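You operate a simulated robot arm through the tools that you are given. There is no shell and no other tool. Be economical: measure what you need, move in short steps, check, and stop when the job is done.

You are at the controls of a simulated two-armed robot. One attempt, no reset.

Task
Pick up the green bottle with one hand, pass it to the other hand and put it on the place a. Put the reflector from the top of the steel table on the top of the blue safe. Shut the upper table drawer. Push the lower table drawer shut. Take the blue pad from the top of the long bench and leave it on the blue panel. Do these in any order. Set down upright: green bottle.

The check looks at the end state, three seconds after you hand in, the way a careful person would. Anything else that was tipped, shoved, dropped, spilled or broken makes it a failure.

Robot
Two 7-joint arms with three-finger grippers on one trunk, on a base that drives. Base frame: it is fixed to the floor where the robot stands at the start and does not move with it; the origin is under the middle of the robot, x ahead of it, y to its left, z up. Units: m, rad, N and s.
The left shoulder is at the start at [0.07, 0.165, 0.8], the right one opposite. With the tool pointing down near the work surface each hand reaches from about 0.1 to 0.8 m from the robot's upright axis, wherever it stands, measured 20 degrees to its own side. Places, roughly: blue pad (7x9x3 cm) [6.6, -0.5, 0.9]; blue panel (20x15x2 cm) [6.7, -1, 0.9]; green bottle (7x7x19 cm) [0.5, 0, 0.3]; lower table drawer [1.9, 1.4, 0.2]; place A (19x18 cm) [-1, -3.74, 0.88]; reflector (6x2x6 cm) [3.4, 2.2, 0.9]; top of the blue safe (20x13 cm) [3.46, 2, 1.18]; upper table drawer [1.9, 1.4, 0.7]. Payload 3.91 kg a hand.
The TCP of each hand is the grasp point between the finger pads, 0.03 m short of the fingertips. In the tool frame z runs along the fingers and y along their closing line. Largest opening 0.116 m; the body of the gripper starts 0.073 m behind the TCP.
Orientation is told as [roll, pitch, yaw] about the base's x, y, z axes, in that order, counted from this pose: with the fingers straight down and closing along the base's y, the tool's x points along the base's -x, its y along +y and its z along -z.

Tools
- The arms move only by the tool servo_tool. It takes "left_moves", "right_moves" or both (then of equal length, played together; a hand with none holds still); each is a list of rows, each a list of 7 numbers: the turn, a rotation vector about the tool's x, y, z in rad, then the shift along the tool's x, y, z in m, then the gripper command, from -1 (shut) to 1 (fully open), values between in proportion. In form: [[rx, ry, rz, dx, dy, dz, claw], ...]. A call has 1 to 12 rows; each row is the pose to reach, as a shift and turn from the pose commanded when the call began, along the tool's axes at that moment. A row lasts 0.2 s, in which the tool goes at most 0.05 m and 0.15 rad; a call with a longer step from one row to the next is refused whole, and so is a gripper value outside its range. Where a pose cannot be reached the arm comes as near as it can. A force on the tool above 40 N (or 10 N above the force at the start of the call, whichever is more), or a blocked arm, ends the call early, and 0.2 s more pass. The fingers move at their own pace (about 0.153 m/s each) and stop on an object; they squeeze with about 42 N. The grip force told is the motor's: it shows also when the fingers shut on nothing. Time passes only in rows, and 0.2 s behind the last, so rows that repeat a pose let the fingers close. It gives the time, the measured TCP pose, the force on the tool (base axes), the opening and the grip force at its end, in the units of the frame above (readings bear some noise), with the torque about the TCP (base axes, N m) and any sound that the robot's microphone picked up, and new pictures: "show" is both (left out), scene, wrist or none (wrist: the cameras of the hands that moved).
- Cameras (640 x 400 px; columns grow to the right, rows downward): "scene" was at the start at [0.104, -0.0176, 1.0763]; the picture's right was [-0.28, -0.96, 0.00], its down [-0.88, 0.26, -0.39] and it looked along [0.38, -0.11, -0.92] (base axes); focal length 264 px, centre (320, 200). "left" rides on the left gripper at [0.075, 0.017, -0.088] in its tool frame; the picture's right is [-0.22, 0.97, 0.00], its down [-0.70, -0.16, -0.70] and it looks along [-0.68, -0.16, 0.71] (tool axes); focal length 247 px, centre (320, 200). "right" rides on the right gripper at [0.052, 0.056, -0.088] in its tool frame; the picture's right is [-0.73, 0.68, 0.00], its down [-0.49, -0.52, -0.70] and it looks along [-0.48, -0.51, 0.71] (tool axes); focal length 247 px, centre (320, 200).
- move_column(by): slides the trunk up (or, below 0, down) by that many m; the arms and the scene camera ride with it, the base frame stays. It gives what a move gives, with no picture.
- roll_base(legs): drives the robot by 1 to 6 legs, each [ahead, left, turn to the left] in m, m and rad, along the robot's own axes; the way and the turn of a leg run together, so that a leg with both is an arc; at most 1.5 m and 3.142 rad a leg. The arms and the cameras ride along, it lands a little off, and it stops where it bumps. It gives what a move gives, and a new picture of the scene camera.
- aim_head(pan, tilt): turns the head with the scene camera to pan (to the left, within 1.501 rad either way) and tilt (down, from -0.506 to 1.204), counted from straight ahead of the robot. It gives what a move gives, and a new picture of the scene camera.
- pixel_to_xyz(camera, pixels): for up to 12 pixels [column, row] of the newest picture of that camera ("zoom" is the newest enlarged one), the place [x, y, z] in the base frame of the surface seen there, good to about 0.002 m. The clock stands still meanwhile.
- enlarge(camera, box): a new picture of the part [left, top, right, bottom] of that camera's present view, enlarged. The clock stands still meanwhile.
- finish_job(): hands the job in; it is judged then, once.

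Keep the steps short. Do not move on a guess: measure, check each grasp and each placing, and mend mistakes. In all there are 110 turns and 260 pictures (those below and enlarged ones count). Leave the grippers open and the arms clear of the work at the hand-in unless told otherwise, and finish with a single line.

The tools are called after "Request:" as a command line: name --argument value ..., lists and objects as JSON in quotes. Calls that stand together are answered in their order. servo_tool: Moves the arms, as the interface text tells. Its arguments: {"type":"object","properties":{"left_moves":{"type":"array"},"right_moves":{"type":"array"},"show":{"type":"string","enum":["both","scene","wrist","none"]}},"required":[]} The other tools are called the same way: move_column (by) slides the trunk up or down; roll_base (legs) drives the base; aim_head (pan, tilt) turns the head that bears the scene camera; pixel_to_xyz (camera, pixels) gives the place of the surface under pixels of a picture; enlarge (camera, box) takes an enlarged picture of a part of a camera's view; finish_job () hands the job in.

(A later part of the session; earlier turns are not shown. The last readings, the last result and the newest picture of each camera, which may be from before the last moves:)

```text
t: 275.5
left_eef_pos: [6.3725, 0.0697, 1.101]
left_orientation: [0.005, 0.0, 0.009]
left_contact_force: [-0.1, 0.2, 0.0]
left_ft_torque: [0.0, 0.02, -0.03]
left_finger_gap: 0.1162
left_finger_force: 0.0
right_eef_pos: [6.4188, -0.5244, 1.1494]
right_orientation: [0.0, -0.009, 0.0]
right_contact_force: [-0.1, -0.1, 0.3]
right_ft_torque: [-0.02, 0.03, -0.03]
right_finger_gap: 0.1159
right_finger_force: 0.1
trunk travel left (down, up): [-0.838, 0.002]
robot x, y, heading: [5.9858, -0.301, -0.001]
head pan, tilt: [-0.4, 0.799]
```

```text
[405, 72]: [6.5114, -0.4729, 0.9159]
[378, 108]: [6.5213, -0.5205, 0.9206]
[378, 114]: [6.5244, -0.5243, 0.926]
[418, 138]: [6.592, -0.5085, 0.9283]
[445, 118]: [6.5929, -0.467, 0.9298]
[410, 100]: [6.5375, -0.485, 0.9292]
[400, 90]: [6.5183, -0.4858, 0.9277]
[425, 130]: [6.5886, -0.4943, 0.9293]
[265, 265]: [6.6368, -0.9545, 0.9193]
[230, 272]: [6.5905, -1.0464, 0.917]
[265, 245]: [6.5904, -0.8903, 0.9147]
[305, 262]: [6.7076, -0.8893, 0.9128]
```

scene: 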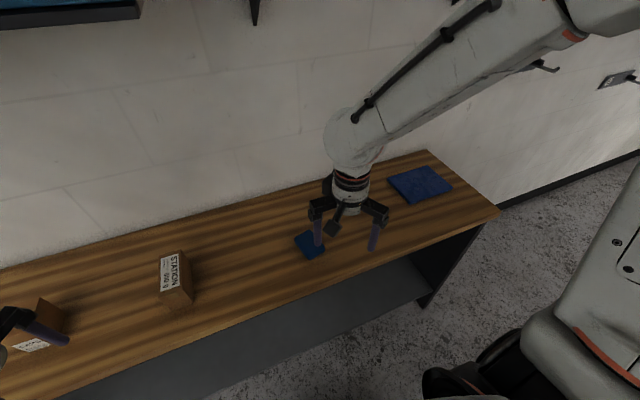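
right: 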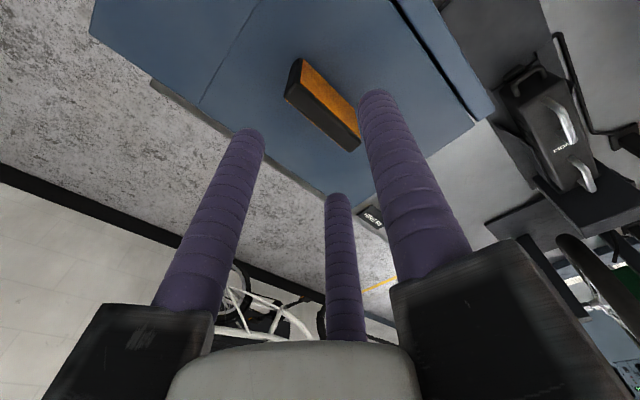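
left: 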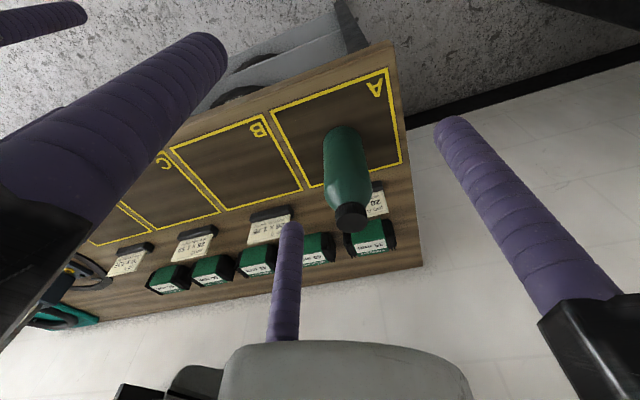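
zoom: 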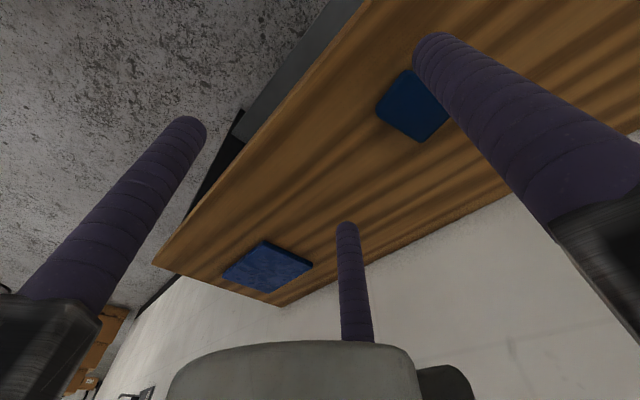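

The finger hides part of the pad. Move the right hand aside (0.15 right) and enlarge the scene view.

Request:
servo_tool --right_moves '[[0, 0, 0, 0.02, -0.04, 0, 1], [0, 0, 0, 0.04, -0.08, 0, 1], [0, 0, 0, 0.06, -0.12, 0, 1], [0, 0, 0, 0.08, -0.15, 0, 1]]' --show "wrist"

Request:
enlarge --camera "scene" --box '[270, 210, 350, 270]'

```text
t: 276.7
left_eef_pos: [6.3729, 0.066, 1.1032]
left_orientation: [0.008, -0.002, 0.008]
left_contact_force: [-0.5, -0.1, 0.7]
left_ft_torque: [0.04, -0.01, -0.04]
left_finger_gap: 0.1162
left_finger_force: 0.1
right_eef_pos: [6.3653, -0.6521, 1.2168]
right_orientation: [-0.513, 0.056, 0.213]
right_contact_force: [-0.4, -1.3, -0.1]
right_ft_torque: [0.05, -0.06, 0.02]
right_finger_gap: 0.1158
right_finger_force: 0.0
trunk travel left (down, up): [-0.838, 0.002]
robot x, y, heading: [5.9873, -0.3004, -0.008]
head pan, tilt: [-0.4, 0.799]
stopped in row 4 (right hand): the arm was blocked; the commanded pose is now the measured one
```

right: 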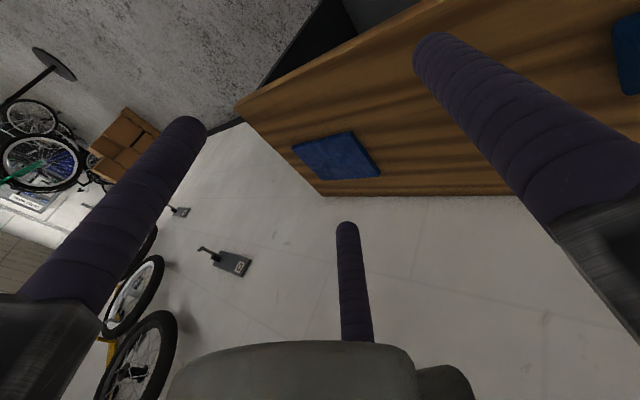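

```text
6.67 times, centred on (310, 240) of scene
```

zoom: 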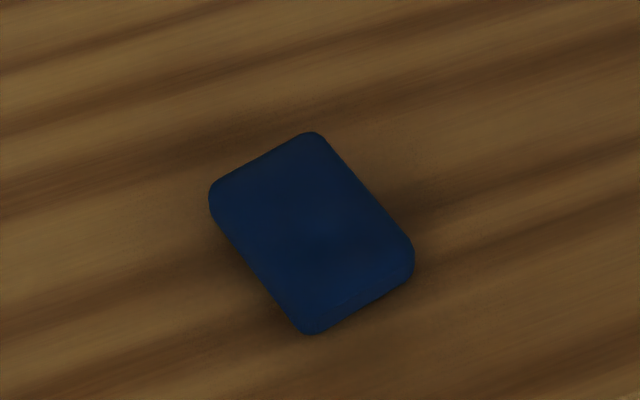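

Clear pad view. Measure corners (the right hand got tilted at a limit — I'll level it next).

Request:
pixel_to_xyz --camera "zoom" --pixels '[[310, 140], [220, 190], [402, 258], [312, 318], [312, 225], [265, 165], [360, 195], [265, 255], [360, 285]]'

```text
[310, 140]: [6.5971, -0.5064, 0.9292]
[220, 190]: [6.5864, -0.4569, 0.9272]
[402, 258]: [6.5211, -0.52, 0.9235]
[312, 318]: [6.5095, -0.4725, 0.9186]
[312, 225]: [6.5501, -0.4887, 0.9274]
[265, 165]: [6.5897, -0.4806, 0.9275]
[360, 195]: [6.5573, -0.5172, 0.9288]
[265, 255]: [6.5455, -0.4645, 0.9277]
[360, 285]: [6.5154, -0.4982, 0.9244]
```

Pad centre (6.552,−0.489), long axis turned ≈0.23 rad from x. Level the right hand with yaw 0.23 and bring it above the pad.

Request:
servo_tool --right_moves '[[-0.086, -0.01, 0, -0.037, 0.0255, 0.0094, 1], [-0.171, -0.02, 0, -0.075, 0.051, 0.019, 1], [-0.257, -0.03, 0, -0.112, 0.0765, 0.028, 1], [-0.342, -0.04, 0, -0.15, 0.102, 0.038, 1], [-0.428, -0.05, 0, -0.187, 0.1275, 0.047, 1], [-0.513, -0.06, -0.003, -0.2245, 0.153, 0.0567, 1], [-0.513, -0.06, -0.003, -0.2245, 0.153, 0.0567, 1]]' --show "both"

```text
t: 278.3
left_eef_pos: [6.372, 0.0692, 1.1013]
left_orientation: [0.005, -0.003, 0.007]
left_contact_force: [0.2, 0.1, -0.4]
left_ft_torque: [0.0, 0.0, 0.0]
left_finger_gap: 0.1158
left_finger_force: 0.0
right_eef_pos: [6.5542, -0.501, 1.0777]
right_orientation: [-0.002, 0.0, 0.231]
right_contact_force: [-0.4, 0.5, 0.5]
right_ft_torque: [0.01, -0.04, 0.01]
right_finger_gap: 0.116
right_finger_force: 0.0
trunk travel left (down, up): [-0.838, 0.002]
robot x, y, heading: [5.9857, -0.3002, -0.0]
head pan, tilt: [-0.4, 0.799]
```

scene: 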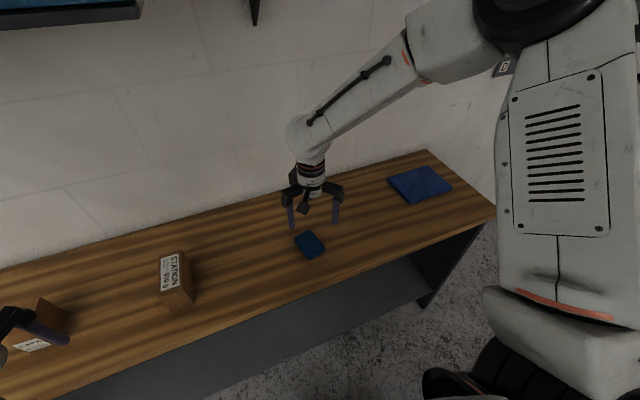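
right: 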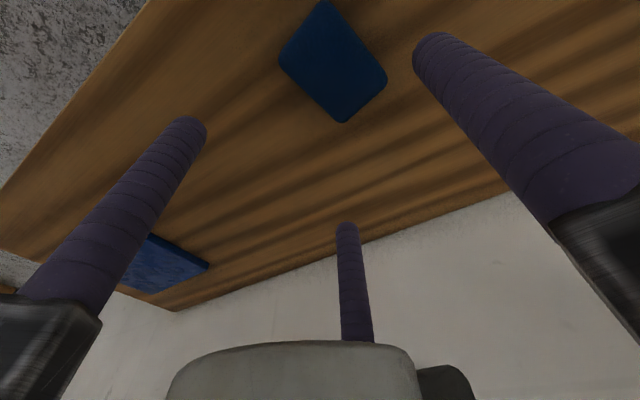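

Level at (6.554,−0.501). Check the pad from the wrist, then descend.

Request:
pixel_to_xyz --camera "right" --pixels '[[323, 5], [282, 58], [343, 118], [384, 80], [332, 62], [302, 30], [312, 90], [364, 100], [354, 40]]'

Request:
servo_tool --right_moves '[[0, 0, 0, 0, 0, 0.04, 1], [0, 0, 0, 0, 0, 0.08, 1], [0, 0, 0, 0, 0, 0.08, 1]]' --show "wrist"

```text
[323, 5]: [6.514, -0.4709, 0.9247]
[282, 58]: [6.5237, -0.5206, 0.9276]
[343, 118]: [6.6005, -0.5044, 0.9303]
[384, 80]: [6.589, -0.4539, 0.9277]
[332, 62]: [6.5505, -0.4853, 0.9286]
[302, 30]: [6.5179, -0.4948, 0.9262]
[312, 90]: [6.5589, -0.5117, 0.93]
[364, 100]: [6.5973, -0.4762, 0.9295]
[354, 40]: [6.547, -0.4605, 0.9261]
```

```text
t: 279.1
left_eef_pos: [6.3721, 0.0695, 1.1006]
left_orientation: [0.005, -0.001, 0.009]
left_contact_force: [-0.1, -1.3, 0.7]
left_ft_torque: [0.02, -0.01, 0.04]
left_finger_gap: 0.116
left_finger_force: 0.0
right_eef_pos: [6.5553, -0.5032, 0.9956]
right_orientation: [-0.003, 0.001, 0.23]
right_contact_force: [-0.2, -0.2, 0.2]
right_ft_torque: [-0.03, -0.02, -0.03]
right_finger_gap: 0.1161
right_finger_force: 0.1
trunk travel left (down, up): [-0.838, 0.002]
robot x, y, heading: [5.988, -0.2992, -0.007]
head pan, tilt: [-0.4, 0.799]
```

right: 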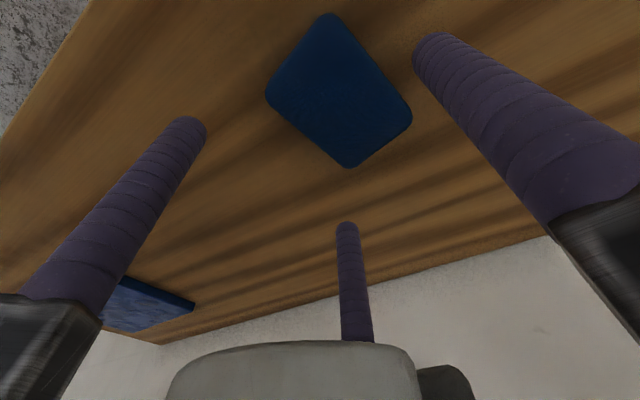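

Pad centre (6.557,−0.4875): shift 5 mm and descend to z≈0.935, then close.

Request:
servo_tool --right_moves '[[0, 0, 0, -0.005, 0, 0.03, 1], [0, 0, 0, -0.005, 0, 0.05, 1], [0, 0, 0, -0.005, 0, 0.06, 1], [0, 0, 0, -0.005, 0, 0.06, 1], [0, 0, 0, -0.005, 0, 0.06, 0.4], [0, 0, 0, -0.005, 0, 0.06, -1], [0, 0, 0, -0.005, 0, 0.06, -1], [0, 0, 0, -0.005, 0, 0.06, -1]]' --show "wrist"

```text
t: 280.9
left_eef_pos: [6.3729, 0.0695, 1.1021]
left_orientation: [0.005, -0.001, 0.008]
left_contact_force: [1.1, 0.2, -0.9]
left_ft_torque: [0.0, -0.01, -0.01]
left_finger_gap: 0.1161
left_finger_force: 0.0
right_eef_pos: [6.5594, -0.4997, 0.9381]
right_orientation: [-0.002, 0.003, 0.233]
right_contact_force: [0.6, 0.7, -0.6]
right_ft_torque: [0.01, -0.02, 0.03]
right_finger_gap: 0.08
right_finger_force: 41.7
trunk travel left (down, up): [-0.838, 0.002]
robot x, y, heading: [5.9845, -0.2976, -0.005]
head pan, tilt: [-0.4, 0.799]
```

right: 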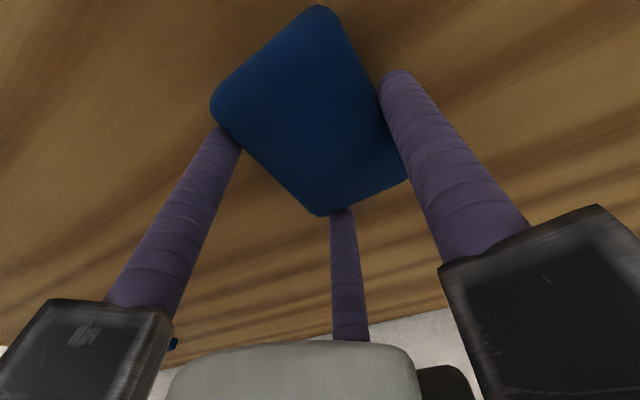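

Gripped (gap 0.08, 42 N). Lift 0.12 and check.

Request:
servo_tool --right_moves '[[0, 0, 0, 0, 0, -0.03, -1], [0, 0, 0, 0, 0, -0.06, -1], [0, 0, 0, 0, 0, -0.09, -1], [0, 0, 0, 0, 0, -0.12, -1], [0, 0, 0, 0, 0, -0.12, -1]]' --show "both"

```text
t: 282.1
left_eef_pos: [6.3738, 0.0692, 1.1009]
left_orientation: [0.005, -0.001, 0.01]
left_contact_force: [0.4, 0.0, -0.8]
left_ft_torque: [0.06, -0.02, 0.02]
left_finger_gap: 0.1163
left_finger_force: 0.1
right_eef_pos: [6.5597, -0.499, 1.059]
right_orientation: [-0.002, 0.001, 0.231]
right_contact_force: [-0.4, 0.3, -0.7]
right_ft_torque: [0.01, -0.01, 0.01]
right_finger_gap: 0.0796
right_finger_force: 42.3
trunk travel left (down, up): [-0.838, 0.002]
robot x, y, heading: [5.9843, -0.2994, -0.001]
head pan, tilt: [-0.4, 0.799]
```

scene: 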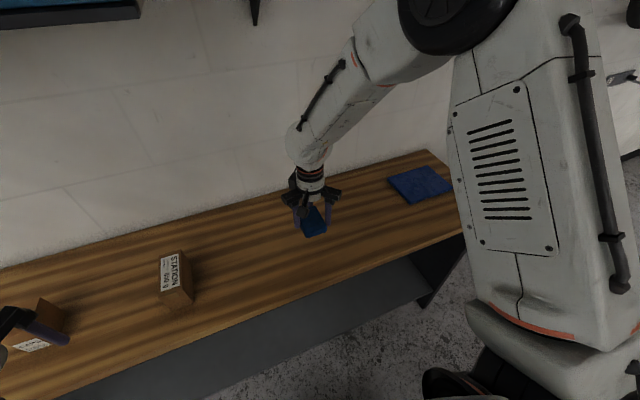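
right: 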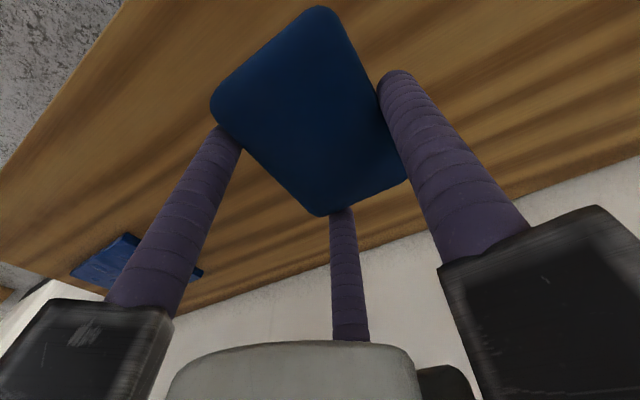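

Pad held. Drive 0.04 ahead and strafe right 0.48 to bring it near the panel.

Request:
roll_base --legs '[[0.04, 0, 0], [0, -0.48, 0]]'

```text
t: 285.4
left_eef_pos: [6.411, -0.4025, 1.1018]
left_orientation: [0.003, -0.001, 0.013]
left_contact_force: [0.3, 0.7, -0.2]
left_ft_torque: [-0.03, 0.0, 0.03]
left_finger_gap: 0.1158
left_finger_force: 0.1
right_eef_pos: [6.6001, -0.9716, 1.0589]
right_orientation: [-0.002, 0.002, 0.233]
right_contact_force: [0.7, 0.7, 0.1]
right_ft_torque: [-0.02, -0.01, -0.01]
right_finger_gap: 0.079
right_finger_force: 41.9
trunk travel left (down, up): [-0.838, 0.002]
robot x, y, heading: [6.0203, -0.775, 0.001]
head pan, tilt: [-0.4, 0.799]
```

scene: 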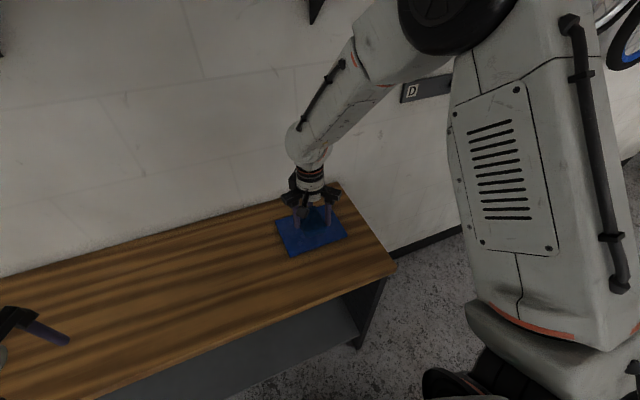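

Request:
pixel_to_xyz --camera "scene" --pixels '[[279, 226], [291, 253], [345, 236], [332, 208], [300, 247], [335, 225], [310, 240], [285, 222]]'

Request:
enlarge --camera "scene" --box '[260, 190, 360, 265]'

```text
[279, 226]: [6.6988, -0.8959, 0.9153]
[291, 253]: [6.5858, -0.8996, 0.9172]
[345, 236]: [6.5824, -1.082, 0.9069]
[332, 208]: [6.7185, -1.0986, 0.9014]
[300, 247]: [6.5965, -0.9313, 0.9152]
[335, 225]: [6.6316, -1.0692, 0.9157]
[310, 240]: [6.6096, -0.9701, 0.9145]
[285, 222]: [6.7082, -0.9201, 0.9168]
```

```text
5.33 times, centred on (310, 228) of scene
```

zoom: 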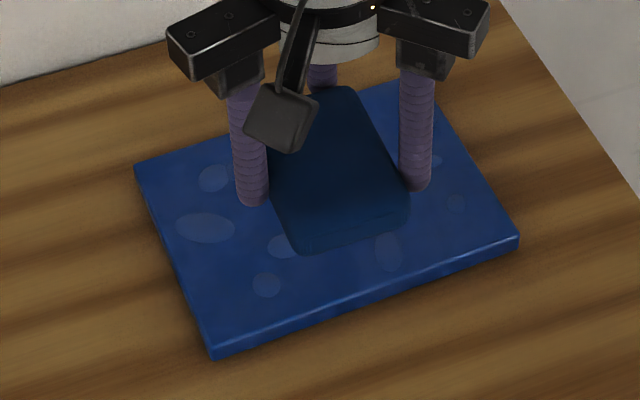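

Panel centre (6.648,−0.99), top z 0.9155. Shift over it and lower; contact expected at TCP z≈0.955.

Request:
servo_tool --right_moves '[[0, 0, 0, -0.021, -0.02, 0, -1], [0, 0, 0, -0.042, -0.039, 0, -1], [0, 0, 0, -0.042, -0.039, 0.04, -1], [0, 0, 0, -0.042, -0.039, 0.075, -1], [0, 0, 0, -0.042, -0.039, 0.092, -1], [0, 0, 0, -0.042, -0.039, 0.096, -1], [0, 0, 0, -0.042, -0.039, 0.1, -1], [0, 0, 0, -0.042, -0.039, 0.103, -1], [0, 0, 0, -0.042, -0.039, 0.103, -1]]' --show "both"

```text
t: 287.4
left_eef_pos: [6.4108, -0.4042, 1.1025]
left_orientation: [0.007, -0.003, 0.011]
left_contact_force: [0.2, -0.9, -0.6]
left_ft_torque: [-0.01, 0.0, -0.01]
left_finger_gap: 0.1161
left_finger_force: 0.1
right_eef_pos: [6.6473, -1.0013, 0.9559]
right_orientation: [-0.001, 0.002, 0.235]
right_contact_force: [-1.5, -0.4, -1.4]
right_ft_torque: [0.0, -0.01, -0.04]
right_finger_gap: 0.0788
right_finger_force: 41.9
trunk travel left (down, up): [-0.838, 0.002]
robot x, y, heading: [6.0214, -0.777, 0.004]
head pan, tilt: [-0.4, 0.799]
```

scene: 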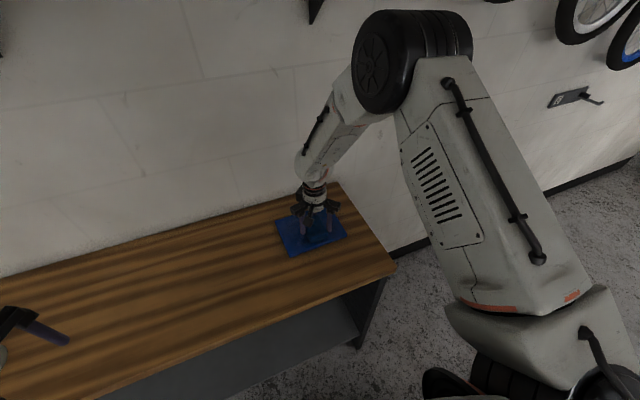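
right: 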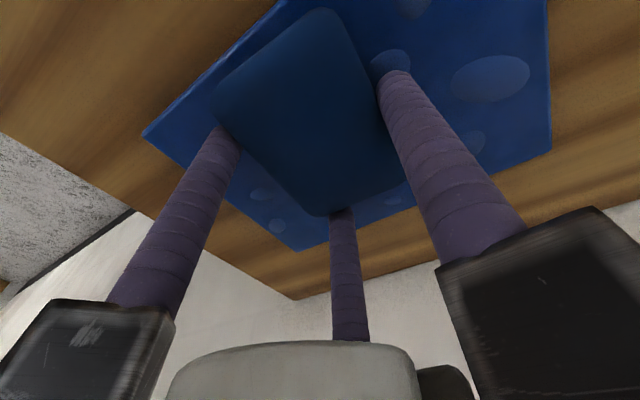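

No contact yet; go down a few mm more in 1 mm steps.

Request:
servo_tool --right_moves '[[0, 0, 0, 0, 0, 0.001, -1], [0, 0, 0, 0, 0, 0.002, -1], [0, 0, 0, 0, 0, 0.003, -1], [0, 0, 0, 0, 0, 0.004, -1], [0, 0, 0, 0, 0, 0.004, -1]]' --show "wrist"

```text
t: 288.6
left_eef_pos: [6.4099, -0.4043, 1.1021]
left_orientation: [0.006, -0.002, 0.013]
left_contact_force: [-0.3, 0.0, -0.4]
left_ft_torque: [-0.03, 0.03, 0.02]
left_finger_gap: 0.1162
left_finger_force: 0.1
right_eef_pos: [6.6482, -1.0024, 0.9534]
right_orientation: [-0.003, -0.003, 0.235]
right_contact_force: [1.9, -1.8, 13.3]
right_ft_torque: [0.1, 0.35, 0.16]
right_finger_gap: 0.0785
right_finger_force: 41.8
trunk travel left (down, up): [-0.838, 0.002]
robot x, y, heading: [6.0255, -0.7704, -0.001]
head pan, tilt: [-0.4, 0.799]
```

right: 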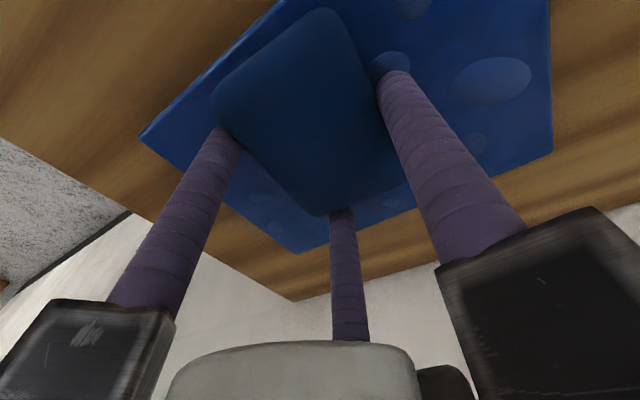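

Contact (13 N). Open and rise.

Request:
servo_tool --right_moves '[[0, 0, 0, 0, 0, -0.001, 0.5], [0, 0, 0, 0, 0, -0.001, 1], [0, 0, 0, 0, 0, -0.001, 1], [0, 0, 0, 0, 0, -0.03, 1], [0, 0, 0, 0, 0, -0.07, 1], [0, 0, 0, 0, 0, -0.11, 1], [0, 0, 0, 0, 0, -0.15, 1]]' --show "both"

Request:
roll_base --legs '[[-0.06, 0, 0], [0, 0.5, 0]]'

Request:
enlarge --camera "scene" --box '[360, 140, 480, 230]'

```text
t: 290.2
left_eef_pos: [6.4098, -0.4028, 1.1012]
left_orientation: [0.005, -0.004, 0.013]
left_contact_force: [-0.4, 0.0, -0.7]
left_ft_torque: [0.0, -0.03, 0.01]
left_finger_gap: 0.116
left_finger_force: 0.0
right_eef_pos: [6.6466, -0.998, 1.1048]
right_orientation: [-0.001, 0.002, 0.234]
right_contact_force: [0.5, 0.3, 0.1]
right_ft_torque: [-0.03, -0.05, -0.01]
right_finger_gap: 0.1159
right_finger_force: 0.0
trunk travel left (down, up): [-0.838, 0.002]
robot x, y, heading: [6.024, -0.7729, -0.008]
head pan, tilt: [-0.4, 0.799]
```

scene: 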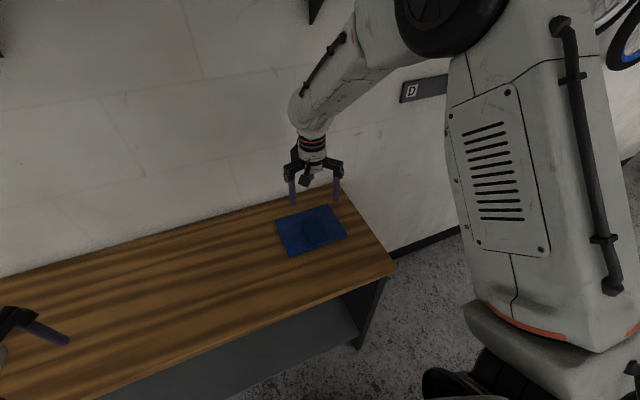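
right: 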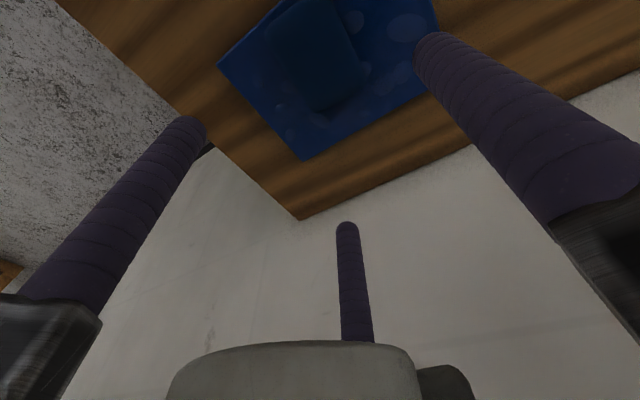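

```text
t: 293.6
left_eef_pos: [6.3499, 0.0752, 1.1032]
left_orientation: [0.006, 0.0, 0.014]
left_contact_force: [-1.4, 0.6, -0.1]
left_ft_torque: [0.01, -0.02, 0.02]
left_finger_gap: 0.116
left_finger_force: 0.1
right_eef_pos: [6.588, -0.5189, 1.1022]
right_orientation: [-0.001, 0.002, 0.237]
right_contact_force: [-0.9, 0.4, -0.8]
right_ft_torque: [0.04, -0.01, -0.02]
right_finger_gap: 0.1161
right_finger_force: 0.1
trunk travel left (down, up): [-0.838, 0.002]
robot x, y, heading: [5.9635, -0.2936, 0.003]
head pan, tilt: [-0.4, 0.799]
```

scene: 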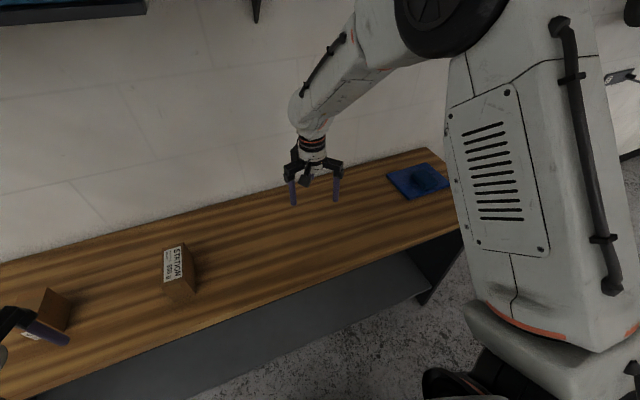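

```text
4.44 times, centred on (420, 185) of scene
```

zoom: 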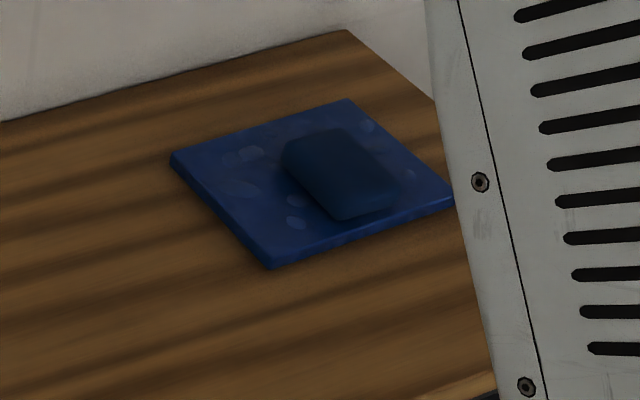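

The pad lies on the panel. One worry: comparing the early wrist pictures, the grey bottle next to the green one on the cart shelf seems to have been nudged ~2 cm when the green one fell. I'll go back and check it, along the known clear corridor.

Request:
roll_base --legs '[[0, 1.04, 0], [-1.35, 0, 0], [-1.35, 0, 0], [-1.35, 0, 0]]'

Request:
aim_head --pan -1.4 --tilt 0.5

```text
t: 318.3
left_eef_pos: [2.2624, 1.048, 1.1019]
left_orientation: [0.005, -0.001, 0.011]
left_contact_force: [-0.9, -0.7, -0.1]
left_ft_torque: [0.0, 0.04, 0.0]
left_finger_gap: 0.1161
left_finger_force: 0.0
right_eef_pos: [2.5001, 0.4524, 1.103]
right_orientation: [-0.002, 0.002, 0.233]
right_contact_force: [0.3, 0.1, 0.6]
right_ft_torque: [-0.01, -0.02, 0.03]
right_finger_gap: 0.116
right_finger_force: 0.1
trunk travel left (down, up): [-0.838, 0.002]
robot x, y, heading: [1.8771, 0.6748, -0.003]
head pan, tilt: [-0.4, 0.799]
```

scene: 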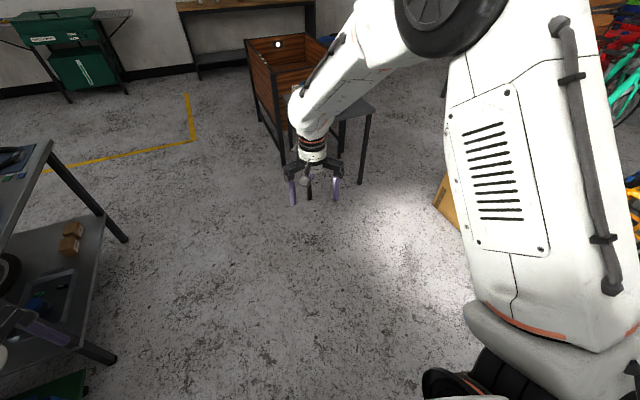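

```text
t: 319.6
left_eef_pos: [2.2636, 1.0478, 1.1025]
left_orientation: [0.005, -0.002, 0.01]
left_contact_force: [-0.5, 0.4, -0.5]
left_ft_torque: [0.0, 0.04, 0.0]
left_finger_gap: 0.1162
left_finger_force: 0.1
right_eef_pos: [2.4976, 0.4504, 1.103]
right_orientation: [-0.002, 0.003, 0.232]
right_contact_force: [-0.8, -0.3, 1.0]
right_ft_torque: [0.0, 0.03, 0.02]
right_finger_gap: 0.1161
right_finger_force: 0.1
trunk travel left (down, up): [-0.838, 0.002]
robot x, y, heading: [1.8729, 0.6769, 0.0]
head pan, tilt: [-1.4, 0.499]
```

scene: 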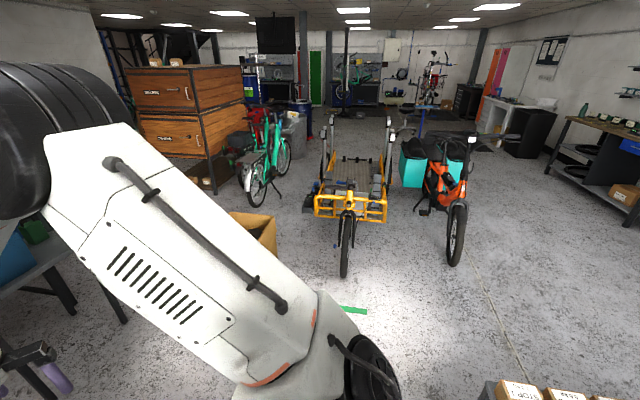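

Request:
pixel_to_xyz --camera "scene" --pixels '[[343, 274], [345, 225], [265, 235], [275, 245], [455, 262], [354, 309], [500, 385]]'

Request:
enlarge --camera "scene" --box '[540, 70, 640, 180]'

```text
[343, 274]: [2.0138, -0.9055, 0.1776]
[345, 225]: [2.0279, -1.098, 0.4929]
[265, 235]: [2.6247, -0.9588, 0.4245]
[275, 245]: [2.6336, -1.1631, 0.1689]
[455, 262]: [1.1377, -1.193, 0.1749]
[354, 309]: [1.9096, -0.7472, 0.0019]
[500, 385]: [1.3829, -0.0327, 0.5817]
```

```text
3.64 times, centred on (590, 125) of scene
```

zoom: 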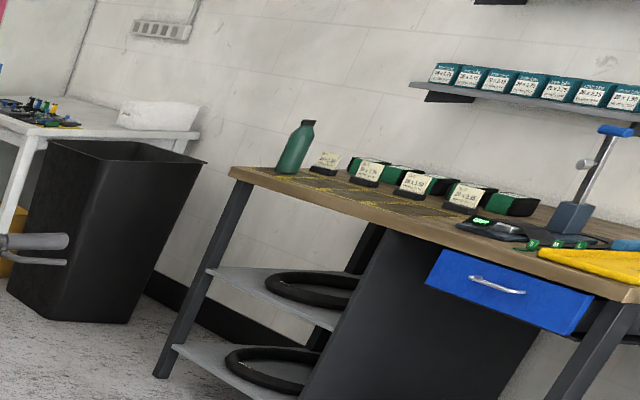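

Bottle at A is still upright. The yellow bike's wheel is close, so I take the known western route around the cart to its south side.

Request:
roll_base --legs '[[0, 0.1, 0], [-1.05, 0, 0], [-1.07, 0, 0], [0, -1.45, 0], [0, 0, 1.57], [0, -0.55, 0]]'

Request:
move_column --by -0.4

Request:
aim_head --pan -0.3 --tilt 0.7

```text
t: 344.3
left_eef_pos: [-0.0235, -0.3495, 1.1022]
left_orientation: [0.003, -0.003, 1.579]
left_contact_force: [-1.2, -1.2, -0.6]
left_ft_torque: [-0.02, -0.01, -0.01]
left_finger_gap: 0.1161
left_finger_force: 0.1
right_eef_pos: [0.5716, -0.1151, 1.1037]
right_orientation: [-0.004, 0.002, 1.803]
right_contact_force: [-0.7, 0.4, 0.6]
right_ft_torque: [-0.01, 0.01, -0.01]
right_finger_gap: 0.116
right_finger_force: 0.0
trunk travel left (down, up): [-0.838, 0.002]
robot x, y, heading: [0.3428, -0.7429, 1.567]
head pan, tilt: [-1.4, 0.499]
```

scene: 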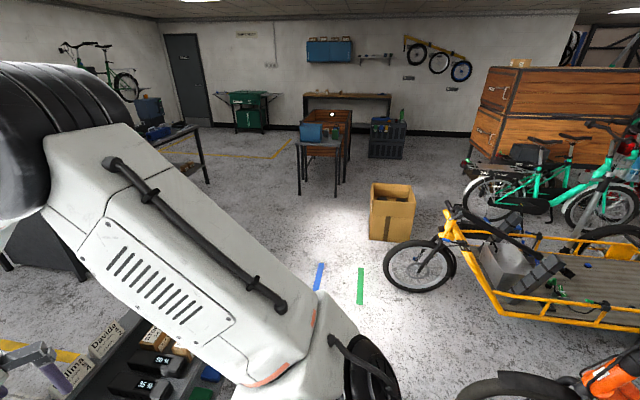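

```text
t: 348.1
left_eef_pos: [-0.0234, -0.3512, 0.7013]
left_orientation: [0.005, -0.002, 1.581]
left_contact_force: [0.9, 0.5, 0.4]
left_ft_torque: [0.01, -0.04, 0.02]
left_finger_gap: 0.116
left_finger_force: 0.1
right_eef_pos: [0.5719, -0.1153, 0.704]
right_orientation: [-0.002, 0.001, 1.801]
right_contact_force: [0.0, -0.9, 0.7]
right_ft_torque: [0.0, 0.02, 0.01]
right_finger_gap: 0.1161
right_finger_force: 0.0
trunk travel left (down, up): [-0.438, 0.402]
robot x, y, heading: [0.3468, -0.7402, 1.567]
head pan, tilt: [-1.4, 0.499]
```

```text
t: 349.4
left_eef_pos: [-0.023, -0.3502, 0.7008]
left_orientation: [0.006, -0.002, 1.581]
left_contact_force: [-0.1, 0.2, -0.5]
left_ft_torque: [0.0, 0.02, -0.02]
left_finger_gap: 0.116
left_finger_force: 0.2
right_eef_pos: [0.5722, -0.1152, 0.7028]
right_orientation: [0.0, 0.002, 1.8]
right_contact_force: [-0.6, -1.0, -0.7]
right_ft_torque: [0.01, -0.02, 0.0]
right_finger_gap: 0.116
right_finger_force: 0.1
trunk travel left (down, up): [-0.438, 0.402]
robot x, y, heading: [0.3474, -0.7362, 1.569]
head pan, tilt: [-0.3, 0.7]
```

scene: 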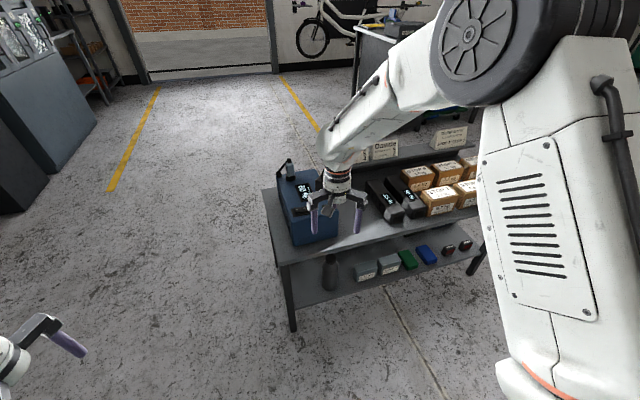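

Grey bottle at (330,272). Measure it.

Request:
enlarge --camera "scene" --box '[270, 230, 430, 320]'

Request:
pixel_to_xyz --camera "zoom" --pixels '[[240, 125], [240, 107], [228, 125], [253, 125], [240, 180], [215, 200], [265, 200], [240, 220], [240, 250], [345, 190], [200, 240], [440, 160]]'

```text
4.00 times, centred on (350, 275) of scene
```

zoom: 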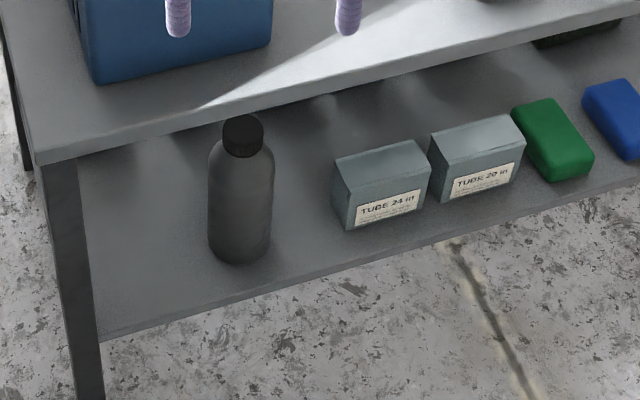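

```text
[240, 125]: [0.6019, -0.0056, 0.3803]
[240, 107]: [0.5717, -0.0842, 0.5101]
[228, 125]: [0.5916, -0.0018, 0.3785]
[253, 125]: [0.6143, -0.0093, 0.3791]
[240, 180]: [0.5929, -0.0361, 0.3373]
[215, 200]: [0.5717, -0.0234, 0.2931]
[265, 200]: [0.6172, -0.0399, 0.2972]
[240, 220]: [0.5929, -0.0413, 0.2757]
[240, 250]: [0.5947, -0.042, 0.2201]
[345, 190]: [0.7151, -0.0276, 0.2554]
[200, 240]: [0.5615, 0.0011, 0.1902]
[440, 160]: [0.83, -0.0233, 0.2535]
```

The grey bottle's axis is now (0.602,−0.010); at the start it was ≈(0.572,0.000): nudged about 3 cm. I'll put it back with a gentle side grasp by the right hand from the south. First turn the hand horizontal outside the cart.

Request:
servo_tool --right_moves '[[0, 0, 0, 0.03, -0.01, 0, 1], [0, -0.143, 0, 0.06, -0.02, 0.01, 1], [0, -0.286, 0, 0.083, -0.026, 0.02, 1], [0, -0.428, 0, 0.083, -0.026, 0.03, 1], [0, -0.571, 0, 0.083, -0.026, 0.04, 1], [0, -0.714, 0, 0.083, -0.026, 0.05, 1], [0, -0.857, 0, 0.083, -0.026, 0.06, 1], [0, -1.0, 0, 0.083, -0.026, 0.07, 1], [0, -1.142, 0, 0.083, -0.026, 0.08, 1], [0, -1.285, 0, 0.083, -0.026, 0.083, 1], [0, -1.428, 0, 0.083, -0.026, 0.083, 1], [0, -1.571, 0, 0.083, -0.026, 0.083, 1]]' --show "none"

Request:
servo_tool --right_moves '[[0.115, 0, 0, 0, 0, 0, 1], [0.23, 0, 0, 0, 0, 0, 1], [0.23, 0, 0, 0, 0, 0, 1]]' --show "scene"

```text
t: 352.0
left_eef_pos: [-0.0227, -0.3502, 0.7014]
left_orientation: [0.005, -0.001, 1.578]
left_contact_force: [-0.1, 0.1, 0.4]
left_ft_torque: [-0.02, 0.01, 0.02]
left_finger_gap: 0.1158
left_finger_force: 0.1
right_eef_pos: [0.6182, -0.19, 0.6217]
right_orientation: [-1.709, -1.569, -2.775]
right_contact_force: [-0.3, 0.4, -0.3]
right_ft_torque: [-0.01, 0.02, 0.0]
right_finger_gap: 0.116
right_finger_force: 0.0
trunk travel left (down, up): [-0.438, 0.402]
robot x, y, heading: [0.3464, -0.7398, 1.567]
head pan, tilt: [-0.3, 0.7]
```

```text
t: 352.8
left_eef_pos: [-0.0222, -0.351, 0.7007]
left_orientation: [0.005, -0.001, 1.579]
left_contact_force: [0.0, 0.1, 0.0]
left_ft_torque: [0.0, -0.02, 0.01]
left_finger_gap: 0.1159
left_finger_force: 0.0
right_eef_pos: [0.6162, -0.1906, 0.6195]
right_orientation: [-1.186, -1.57, 2.757]
right_contact_force: [0.8, -0.8, -0.5]
right_ft_torque: [0.01, 0.01, -0.02]
right_finger_gap: 0.1158
right_finger_force: 0.1
trunk travel left (down, up): [-0.438, 0.402]
robot x, y, heading: [0.3445, -0.7383, 1.568]
head pan, tilt: [-0.3, 0.7]
```

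scene: 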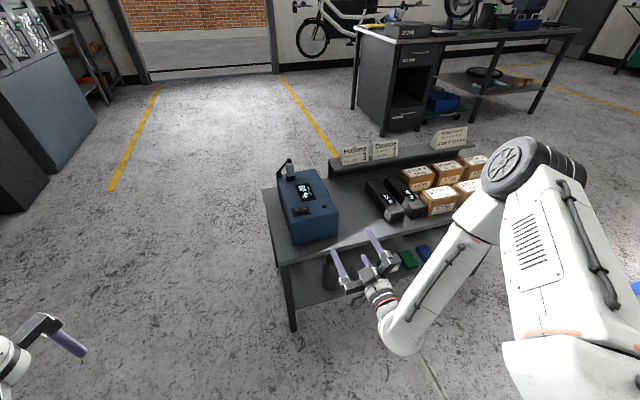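

Good posture. Lower the trunk 0.3, then 0.05.

Request:
move_column --by -0.3

Request:
move_column --by -0.05

Request:
enlarge --camera "right" --box '[0, 0, 640, 400]'

```text
t: 355.8
left_eef_pos: [-0.023, -0.35, 0.4016]
left_orientation: [0.006, -0.001, 1.579]
left_contact_force: [0.2, 0.7, 0.2]
left_ft_torque: [0.05, 0.02, 0.02]
left_finger_gap: 0.1161
left_finger_force: 0.1
right_eef_pos: [0.6159, -0.1908, 0.3193]
right_orientation: [-1.298, -1.57, 2.868]
right_contact_force: [0.1, -0.2, 0.4]
right_ft_torque: [-0.03, -0.04, 0.03]
right_finger_gap: 0.116
right_finger_force: 0.0
trunk travel left (down, up): [-0.138, 0.702]
robot x, y, heading: [0.3475, -0.7358, 1.567]
head pan, tilt: [-0.3, 0.7]
```

```text
t: 356.8
left_eef_pos: [-0.0232, -0.3493, 0.3516]
left_orientation: [0.006, -0.001, 1.58]
left_contact_force: [0.1, -0.1, 0.2]
left_ft_torque: [0.04, -0.01, 0.0]
left_finger_gap: 0.116
left_finger_force: 0.0
right_eef_pos: [0.6175, -0.1898, 0.2708]
right_orientation: [-1.323, -1.569, 2.892]
right_contact_force: [-0.6, 0.8, 0.2]
right_ft_torque: [0.0, 0.02, -0.02]
right_finger_gap: 0.116
right_finger_force: 0.0
trunk travel left (down, up): [-0.088, 0.752]
robot x, y, heading: [0.3489, -0.7404, 1.569]
head pan, tilt: [-0.3, 0.7]
```

```text
1.00 times, centred on (320, 200) of right (not enlarged: the box is as wide or as high as the picture)
```

zoom: 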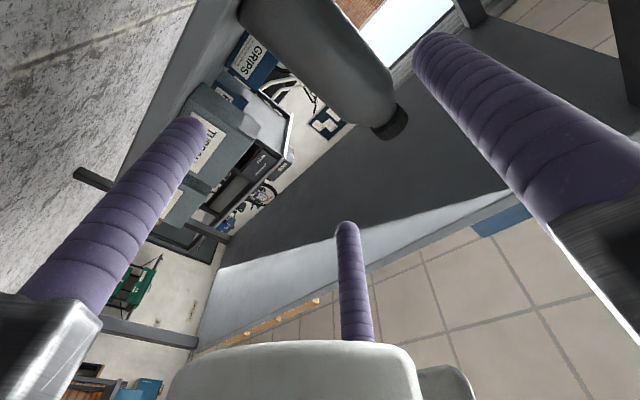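

Bottle is between the pair and finger C. Measure bottle and the TUBE box from here.

Request:
pixel_to_xyz --camera "zoom" --pixels '[[300, 60], [265, 20], [340, 20], [350, 90], [385, 125], [310, 85], [375, 60], [215, 100], [235, 135], [210, 150], [190, 125], [340, 235]]'

```text
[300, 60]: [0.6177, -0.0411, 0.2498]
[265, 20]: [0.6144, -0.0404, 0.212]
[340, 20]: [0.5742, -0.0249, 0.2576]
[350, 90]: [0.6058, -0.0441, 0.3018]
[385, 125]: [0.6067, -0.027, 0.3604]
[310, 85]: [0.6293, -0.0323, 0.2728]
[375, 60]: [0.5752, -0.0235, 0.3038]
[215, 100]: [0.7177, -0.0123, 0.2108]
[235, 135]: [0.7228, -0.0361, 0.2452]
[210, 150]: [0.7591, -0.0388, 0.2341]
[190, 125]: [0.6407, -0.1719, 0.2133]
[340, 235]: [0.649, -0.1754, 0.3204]
```

Margins ≈1 cm each side. Advance 0.12 first and check.

Request:
servo_tool --right_moves '[[0, 0, 0, 0, 0, 0.03, 1], [0, 0, 0, 0, 0, 0.06, 1], [0, 0, 0, 0, 0, 0.09, 1], [0, 0, 0, 0, 0, 0.115, 1], [0, 0, 0, 0, 0, 0.115, 1]]' --show "both"

```text
t: 358.0
left_eef_pos: [-0.0232, -0.3507, 0.3511]
left_orientation: [0.006, -0.003, 1.579]
left_contact_force: [-0.1, 0.9, 0.7]
left_ft_torque: [0.0, 0.02, 0.01]
left_finger_gap: 0.1163
left_finger_force: 0.0
right_eef_pos: [0.6166, -0.0757, 0.268]
right_orientation: [-1.138, -1.568, 2.712]
right_contact_force: [0.0, 0.4, -1.2]
right_ft_torque: [-0.01, -0.03, 0.02]
right_finger_gap: 0.1161
right_finger_force: 0.0
trunk travel left (down, up): [-0.088, 0.752]
robot x, y, heading: [0.3439, -0.7386, 1.562]
head pan, tilt: [-0.3, 0.7]
```

scene: 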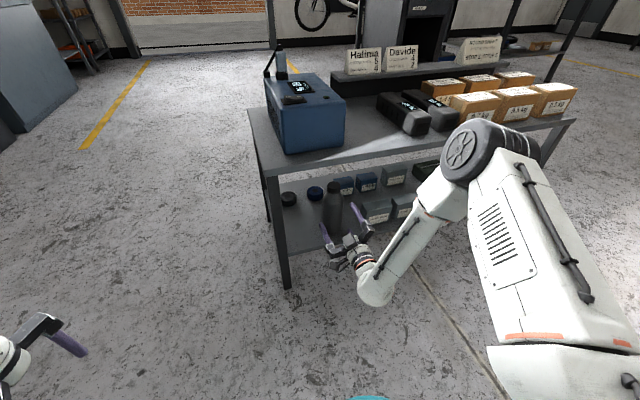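
right: 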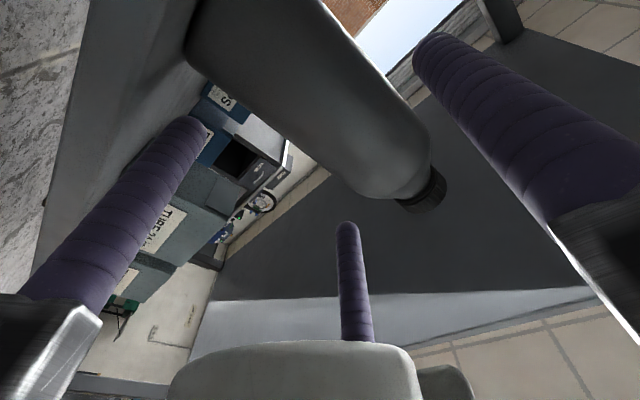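

Clear. Advance 0.06 more, then close in steps.

Request:
servo_tool --right_moves '[[0, 0, 0, 0, 0, 0.02, 1], [0, 0, 0, 0, 0, 0.04, 1], [0, 0, 0, 0, 0, 0.06, 1], [0, 0, 0, 0, 0, 0.06, 1], [0, 0, 0, 0, 0, 0.06, 0.75], [0, 0, 0, 0, 0, 0.06, 0.65], [0, 0, 0, 0, 0, 0.06, 0.55], [0, 0, 0, 0, 0, 0.06, 0.45], [0, 0, 0, 0, 0, 0.06, 0.3], [0, 0, 0, 0, 0, 0.06, 0.3]]' --show "both"

```text
t: 360.2
left_eef_pos: [-0.0232, -0.35, 0.3519]
left_orientation: [0.006, 0.0, 1.581]
left_contact_force: [-0.6, 0.5, 0.2]
left_ft_torque: [-0.01, -0.02, -0.01]
left_finger_gap: 0.1161
left_finger_force: 0.0
right_eef_pos: [0.6156, -0.0164, 0.2675]
right_orientation: [-1.162, -1.568, 2.732]
right_contact_force: [0.8, -0.1, 0.3]
right_ft_torque: [-0.01, -0.29, -0.02]
right_finger_gap: 0.0945
right_finger_force: 42.3
trunk travel left (down, up): [-0.088, 0.752]
robot x, y, heading: [0.3478, -0.7381, 1.566]
head pan, tilt: [-0.3, 0.7]
```

scene: 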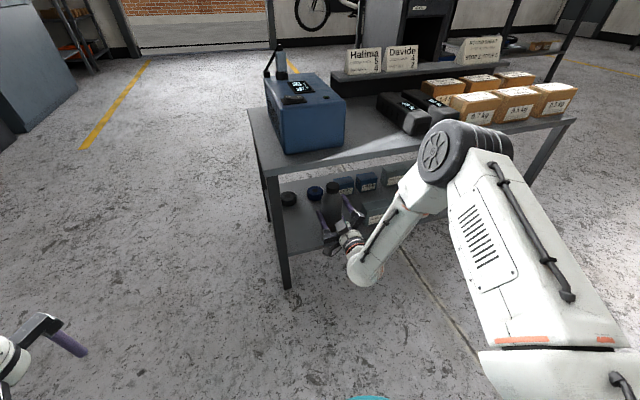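
right: 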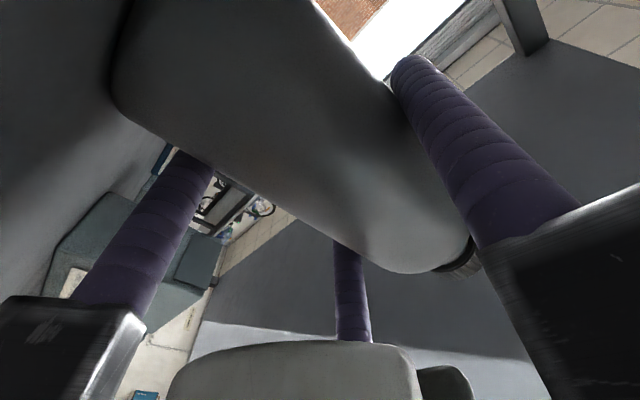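

Gripped (gap 0.0945). Lift 4 mm, shift −0.031 in x and +0.011 in y, lower again.

Request:
servo_tool --right_moves '[[0, 0, 0, -0.002, 0, 0, -1], [0, 0, 0, -0.005, 0, 0, -1], [0, 0, 0, -0.005, 0.01, 0.004, -1], [0, 0, 0, -0.005, 0.02, 0.008, -1], [0, 0, 0, -0.005, 0.031, 0.011, -1], [0, 0, 0, -0.005, 0.031, 0.011, -1], [0, 0, 0, -0.002, 0.031, 0.011, -1], [0, 0, 0, 0, 0.031, 0.011, -1], [0, 0, 0, 0.0, 0.031, 0.011, -1]]' --show "wrist"

```text
t: 362.2
left_eef_pos: [-0.0229, -0.3506, 0.3511]
left_orientation: [0.005, 0.0, 1.579]
left_contact_force: [0.1, 0.5, -0.1]
left_ft_torque: [0.0, 0.02, -0.02]
left_finger_gap: 0.116
left_finger_force: 0.0
right_eef_pos: [0.5858, -0.0043, 0.2687]
right_orientation: [-1.002, -1.569, 2.573]
right_contact_force: [0.6, 0.1, -7.3]
right_ft_torque: [-0.07, -0.11, -0.02]
right_finger_gap: 0.0943
right_finger_force: 42.2
trunk travel left (down, up): [-0.088, 0.752]
robot x, y, heading: [0.3445, -0.7386, 1.565]
head pan, tilt: [-0.3, 0.7]
```

right: 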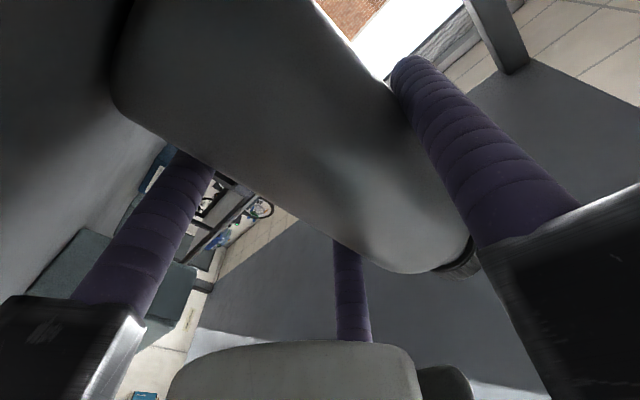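

It still carries the weight (−7 N). Lower in 1 mm steps.

Request:
servo_tool --right_moves '[[0, 0, 0, 0.001, 0, 0, -1], [0, 0, 0, 0.002, 0, 0, -1], [0, 0, 0, 0.002, 0, 0, -1]]' --show "none"

```text
t: 363.0
left_eef_pos: [-0.0232, -0.3502, 0.351]
left_orientation: [0.006, 0.0, 1.579]
left_contact_force: [-0.7, 0.8, -0.8]
left_ft_torque: [0.01, 0.0, 0.04]
left_finger_gap: 0.1159
left_finger_force: 0.1
right_eef_pos: [0.5851, -0.0044, 0.268]
right_orientation: [-1.449, -1.568, 3.019]
right_contact_force: [-1.6, 0.6, -2.4]
right_ft_torque: [-0.04, -0.06, 0.01]
right_finger_gap: 0.0944
right_finger_force: 42.1
trunk travel left (down, up): [-0.088, 0.752]
robot x, y, heading: [0.3464, -0.7388, 1.566]
head pan, tilt: [-0.3, 0.7]
```

The shelf now bears most of the weight. Open and draw back.

Request:
servo_tool --right_moves '[[0, 0, 0, 0.0005, 0, 0, 0.7], [0, 0, 0, 0.0005, 0, 0, 0.85], [0, 0, 0, 0.0005, 0, 0, 1], [0, 0, 0, 0.0005, 0.002, 0, 1], [0, 0, 0, 0, 0.002, -0.03, 1], [0, 0, 0, 0, 0.002, -0.07, 1], [0, 0, 0, 0, 0.002, -0.11, 1], [0, 0, 0, 0, 0.002, -0.15, 1], [0, 0, 0, 0, 0.002, -0.18, 1]]' --show "both"

Request:
pixel_to_xyz --camera "right" --pixels '[[300, 60], [265, 20], [340, 20], [350, 90], [385, 125], [310, 85], [375, 60]]'

```text
t: 365.0
left_eef_pos: [-0.0231, -0.3513, 0.3519]
left_orientation: [0.006, -0.001, 1.581]
left_contact_force: [0.9, 0.0, 0.2]
left_ft_torque: [0.05, 0.05, 0.03]
left_finger_gap: 0.1162
left_finger_force: 0.0
right_eef_pos: [0.5831, -0.1833, 0.2688]
right_orientation: [-1.478, -1.566, 3.047]
right_contact_force: [0.4, 0.3, 0.9]
right_ft_torque: [0.03, -0.02, -0.01]
right_finger_gap: 0.1159
right_finger_force: 0.1
trunk travel left (down, up): [-0.088, 0.752]
robot x, y, heading: [0.3464, -0.7346, 1.562]
head pan, tilt: [-0.3, 0.7]
```

scene: 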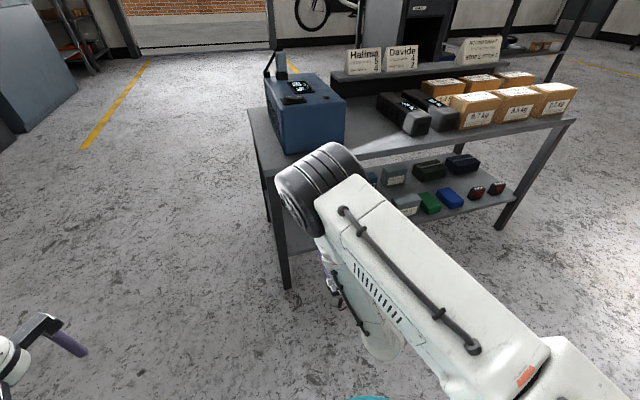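
right: 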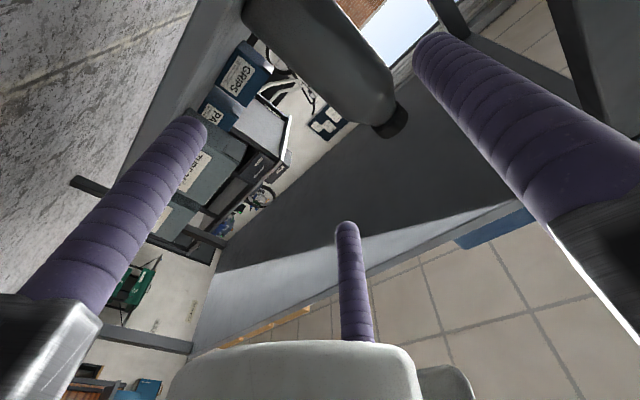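

```text
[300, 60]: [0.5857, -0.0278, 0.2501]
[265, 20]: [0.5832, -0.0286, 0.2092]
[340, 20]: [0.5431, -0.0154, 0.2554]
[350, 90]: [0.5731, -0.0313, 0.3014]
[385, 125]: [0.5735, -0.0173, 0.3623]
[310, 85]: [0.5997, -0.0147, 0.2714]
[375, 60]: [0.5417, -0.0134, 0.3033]
```

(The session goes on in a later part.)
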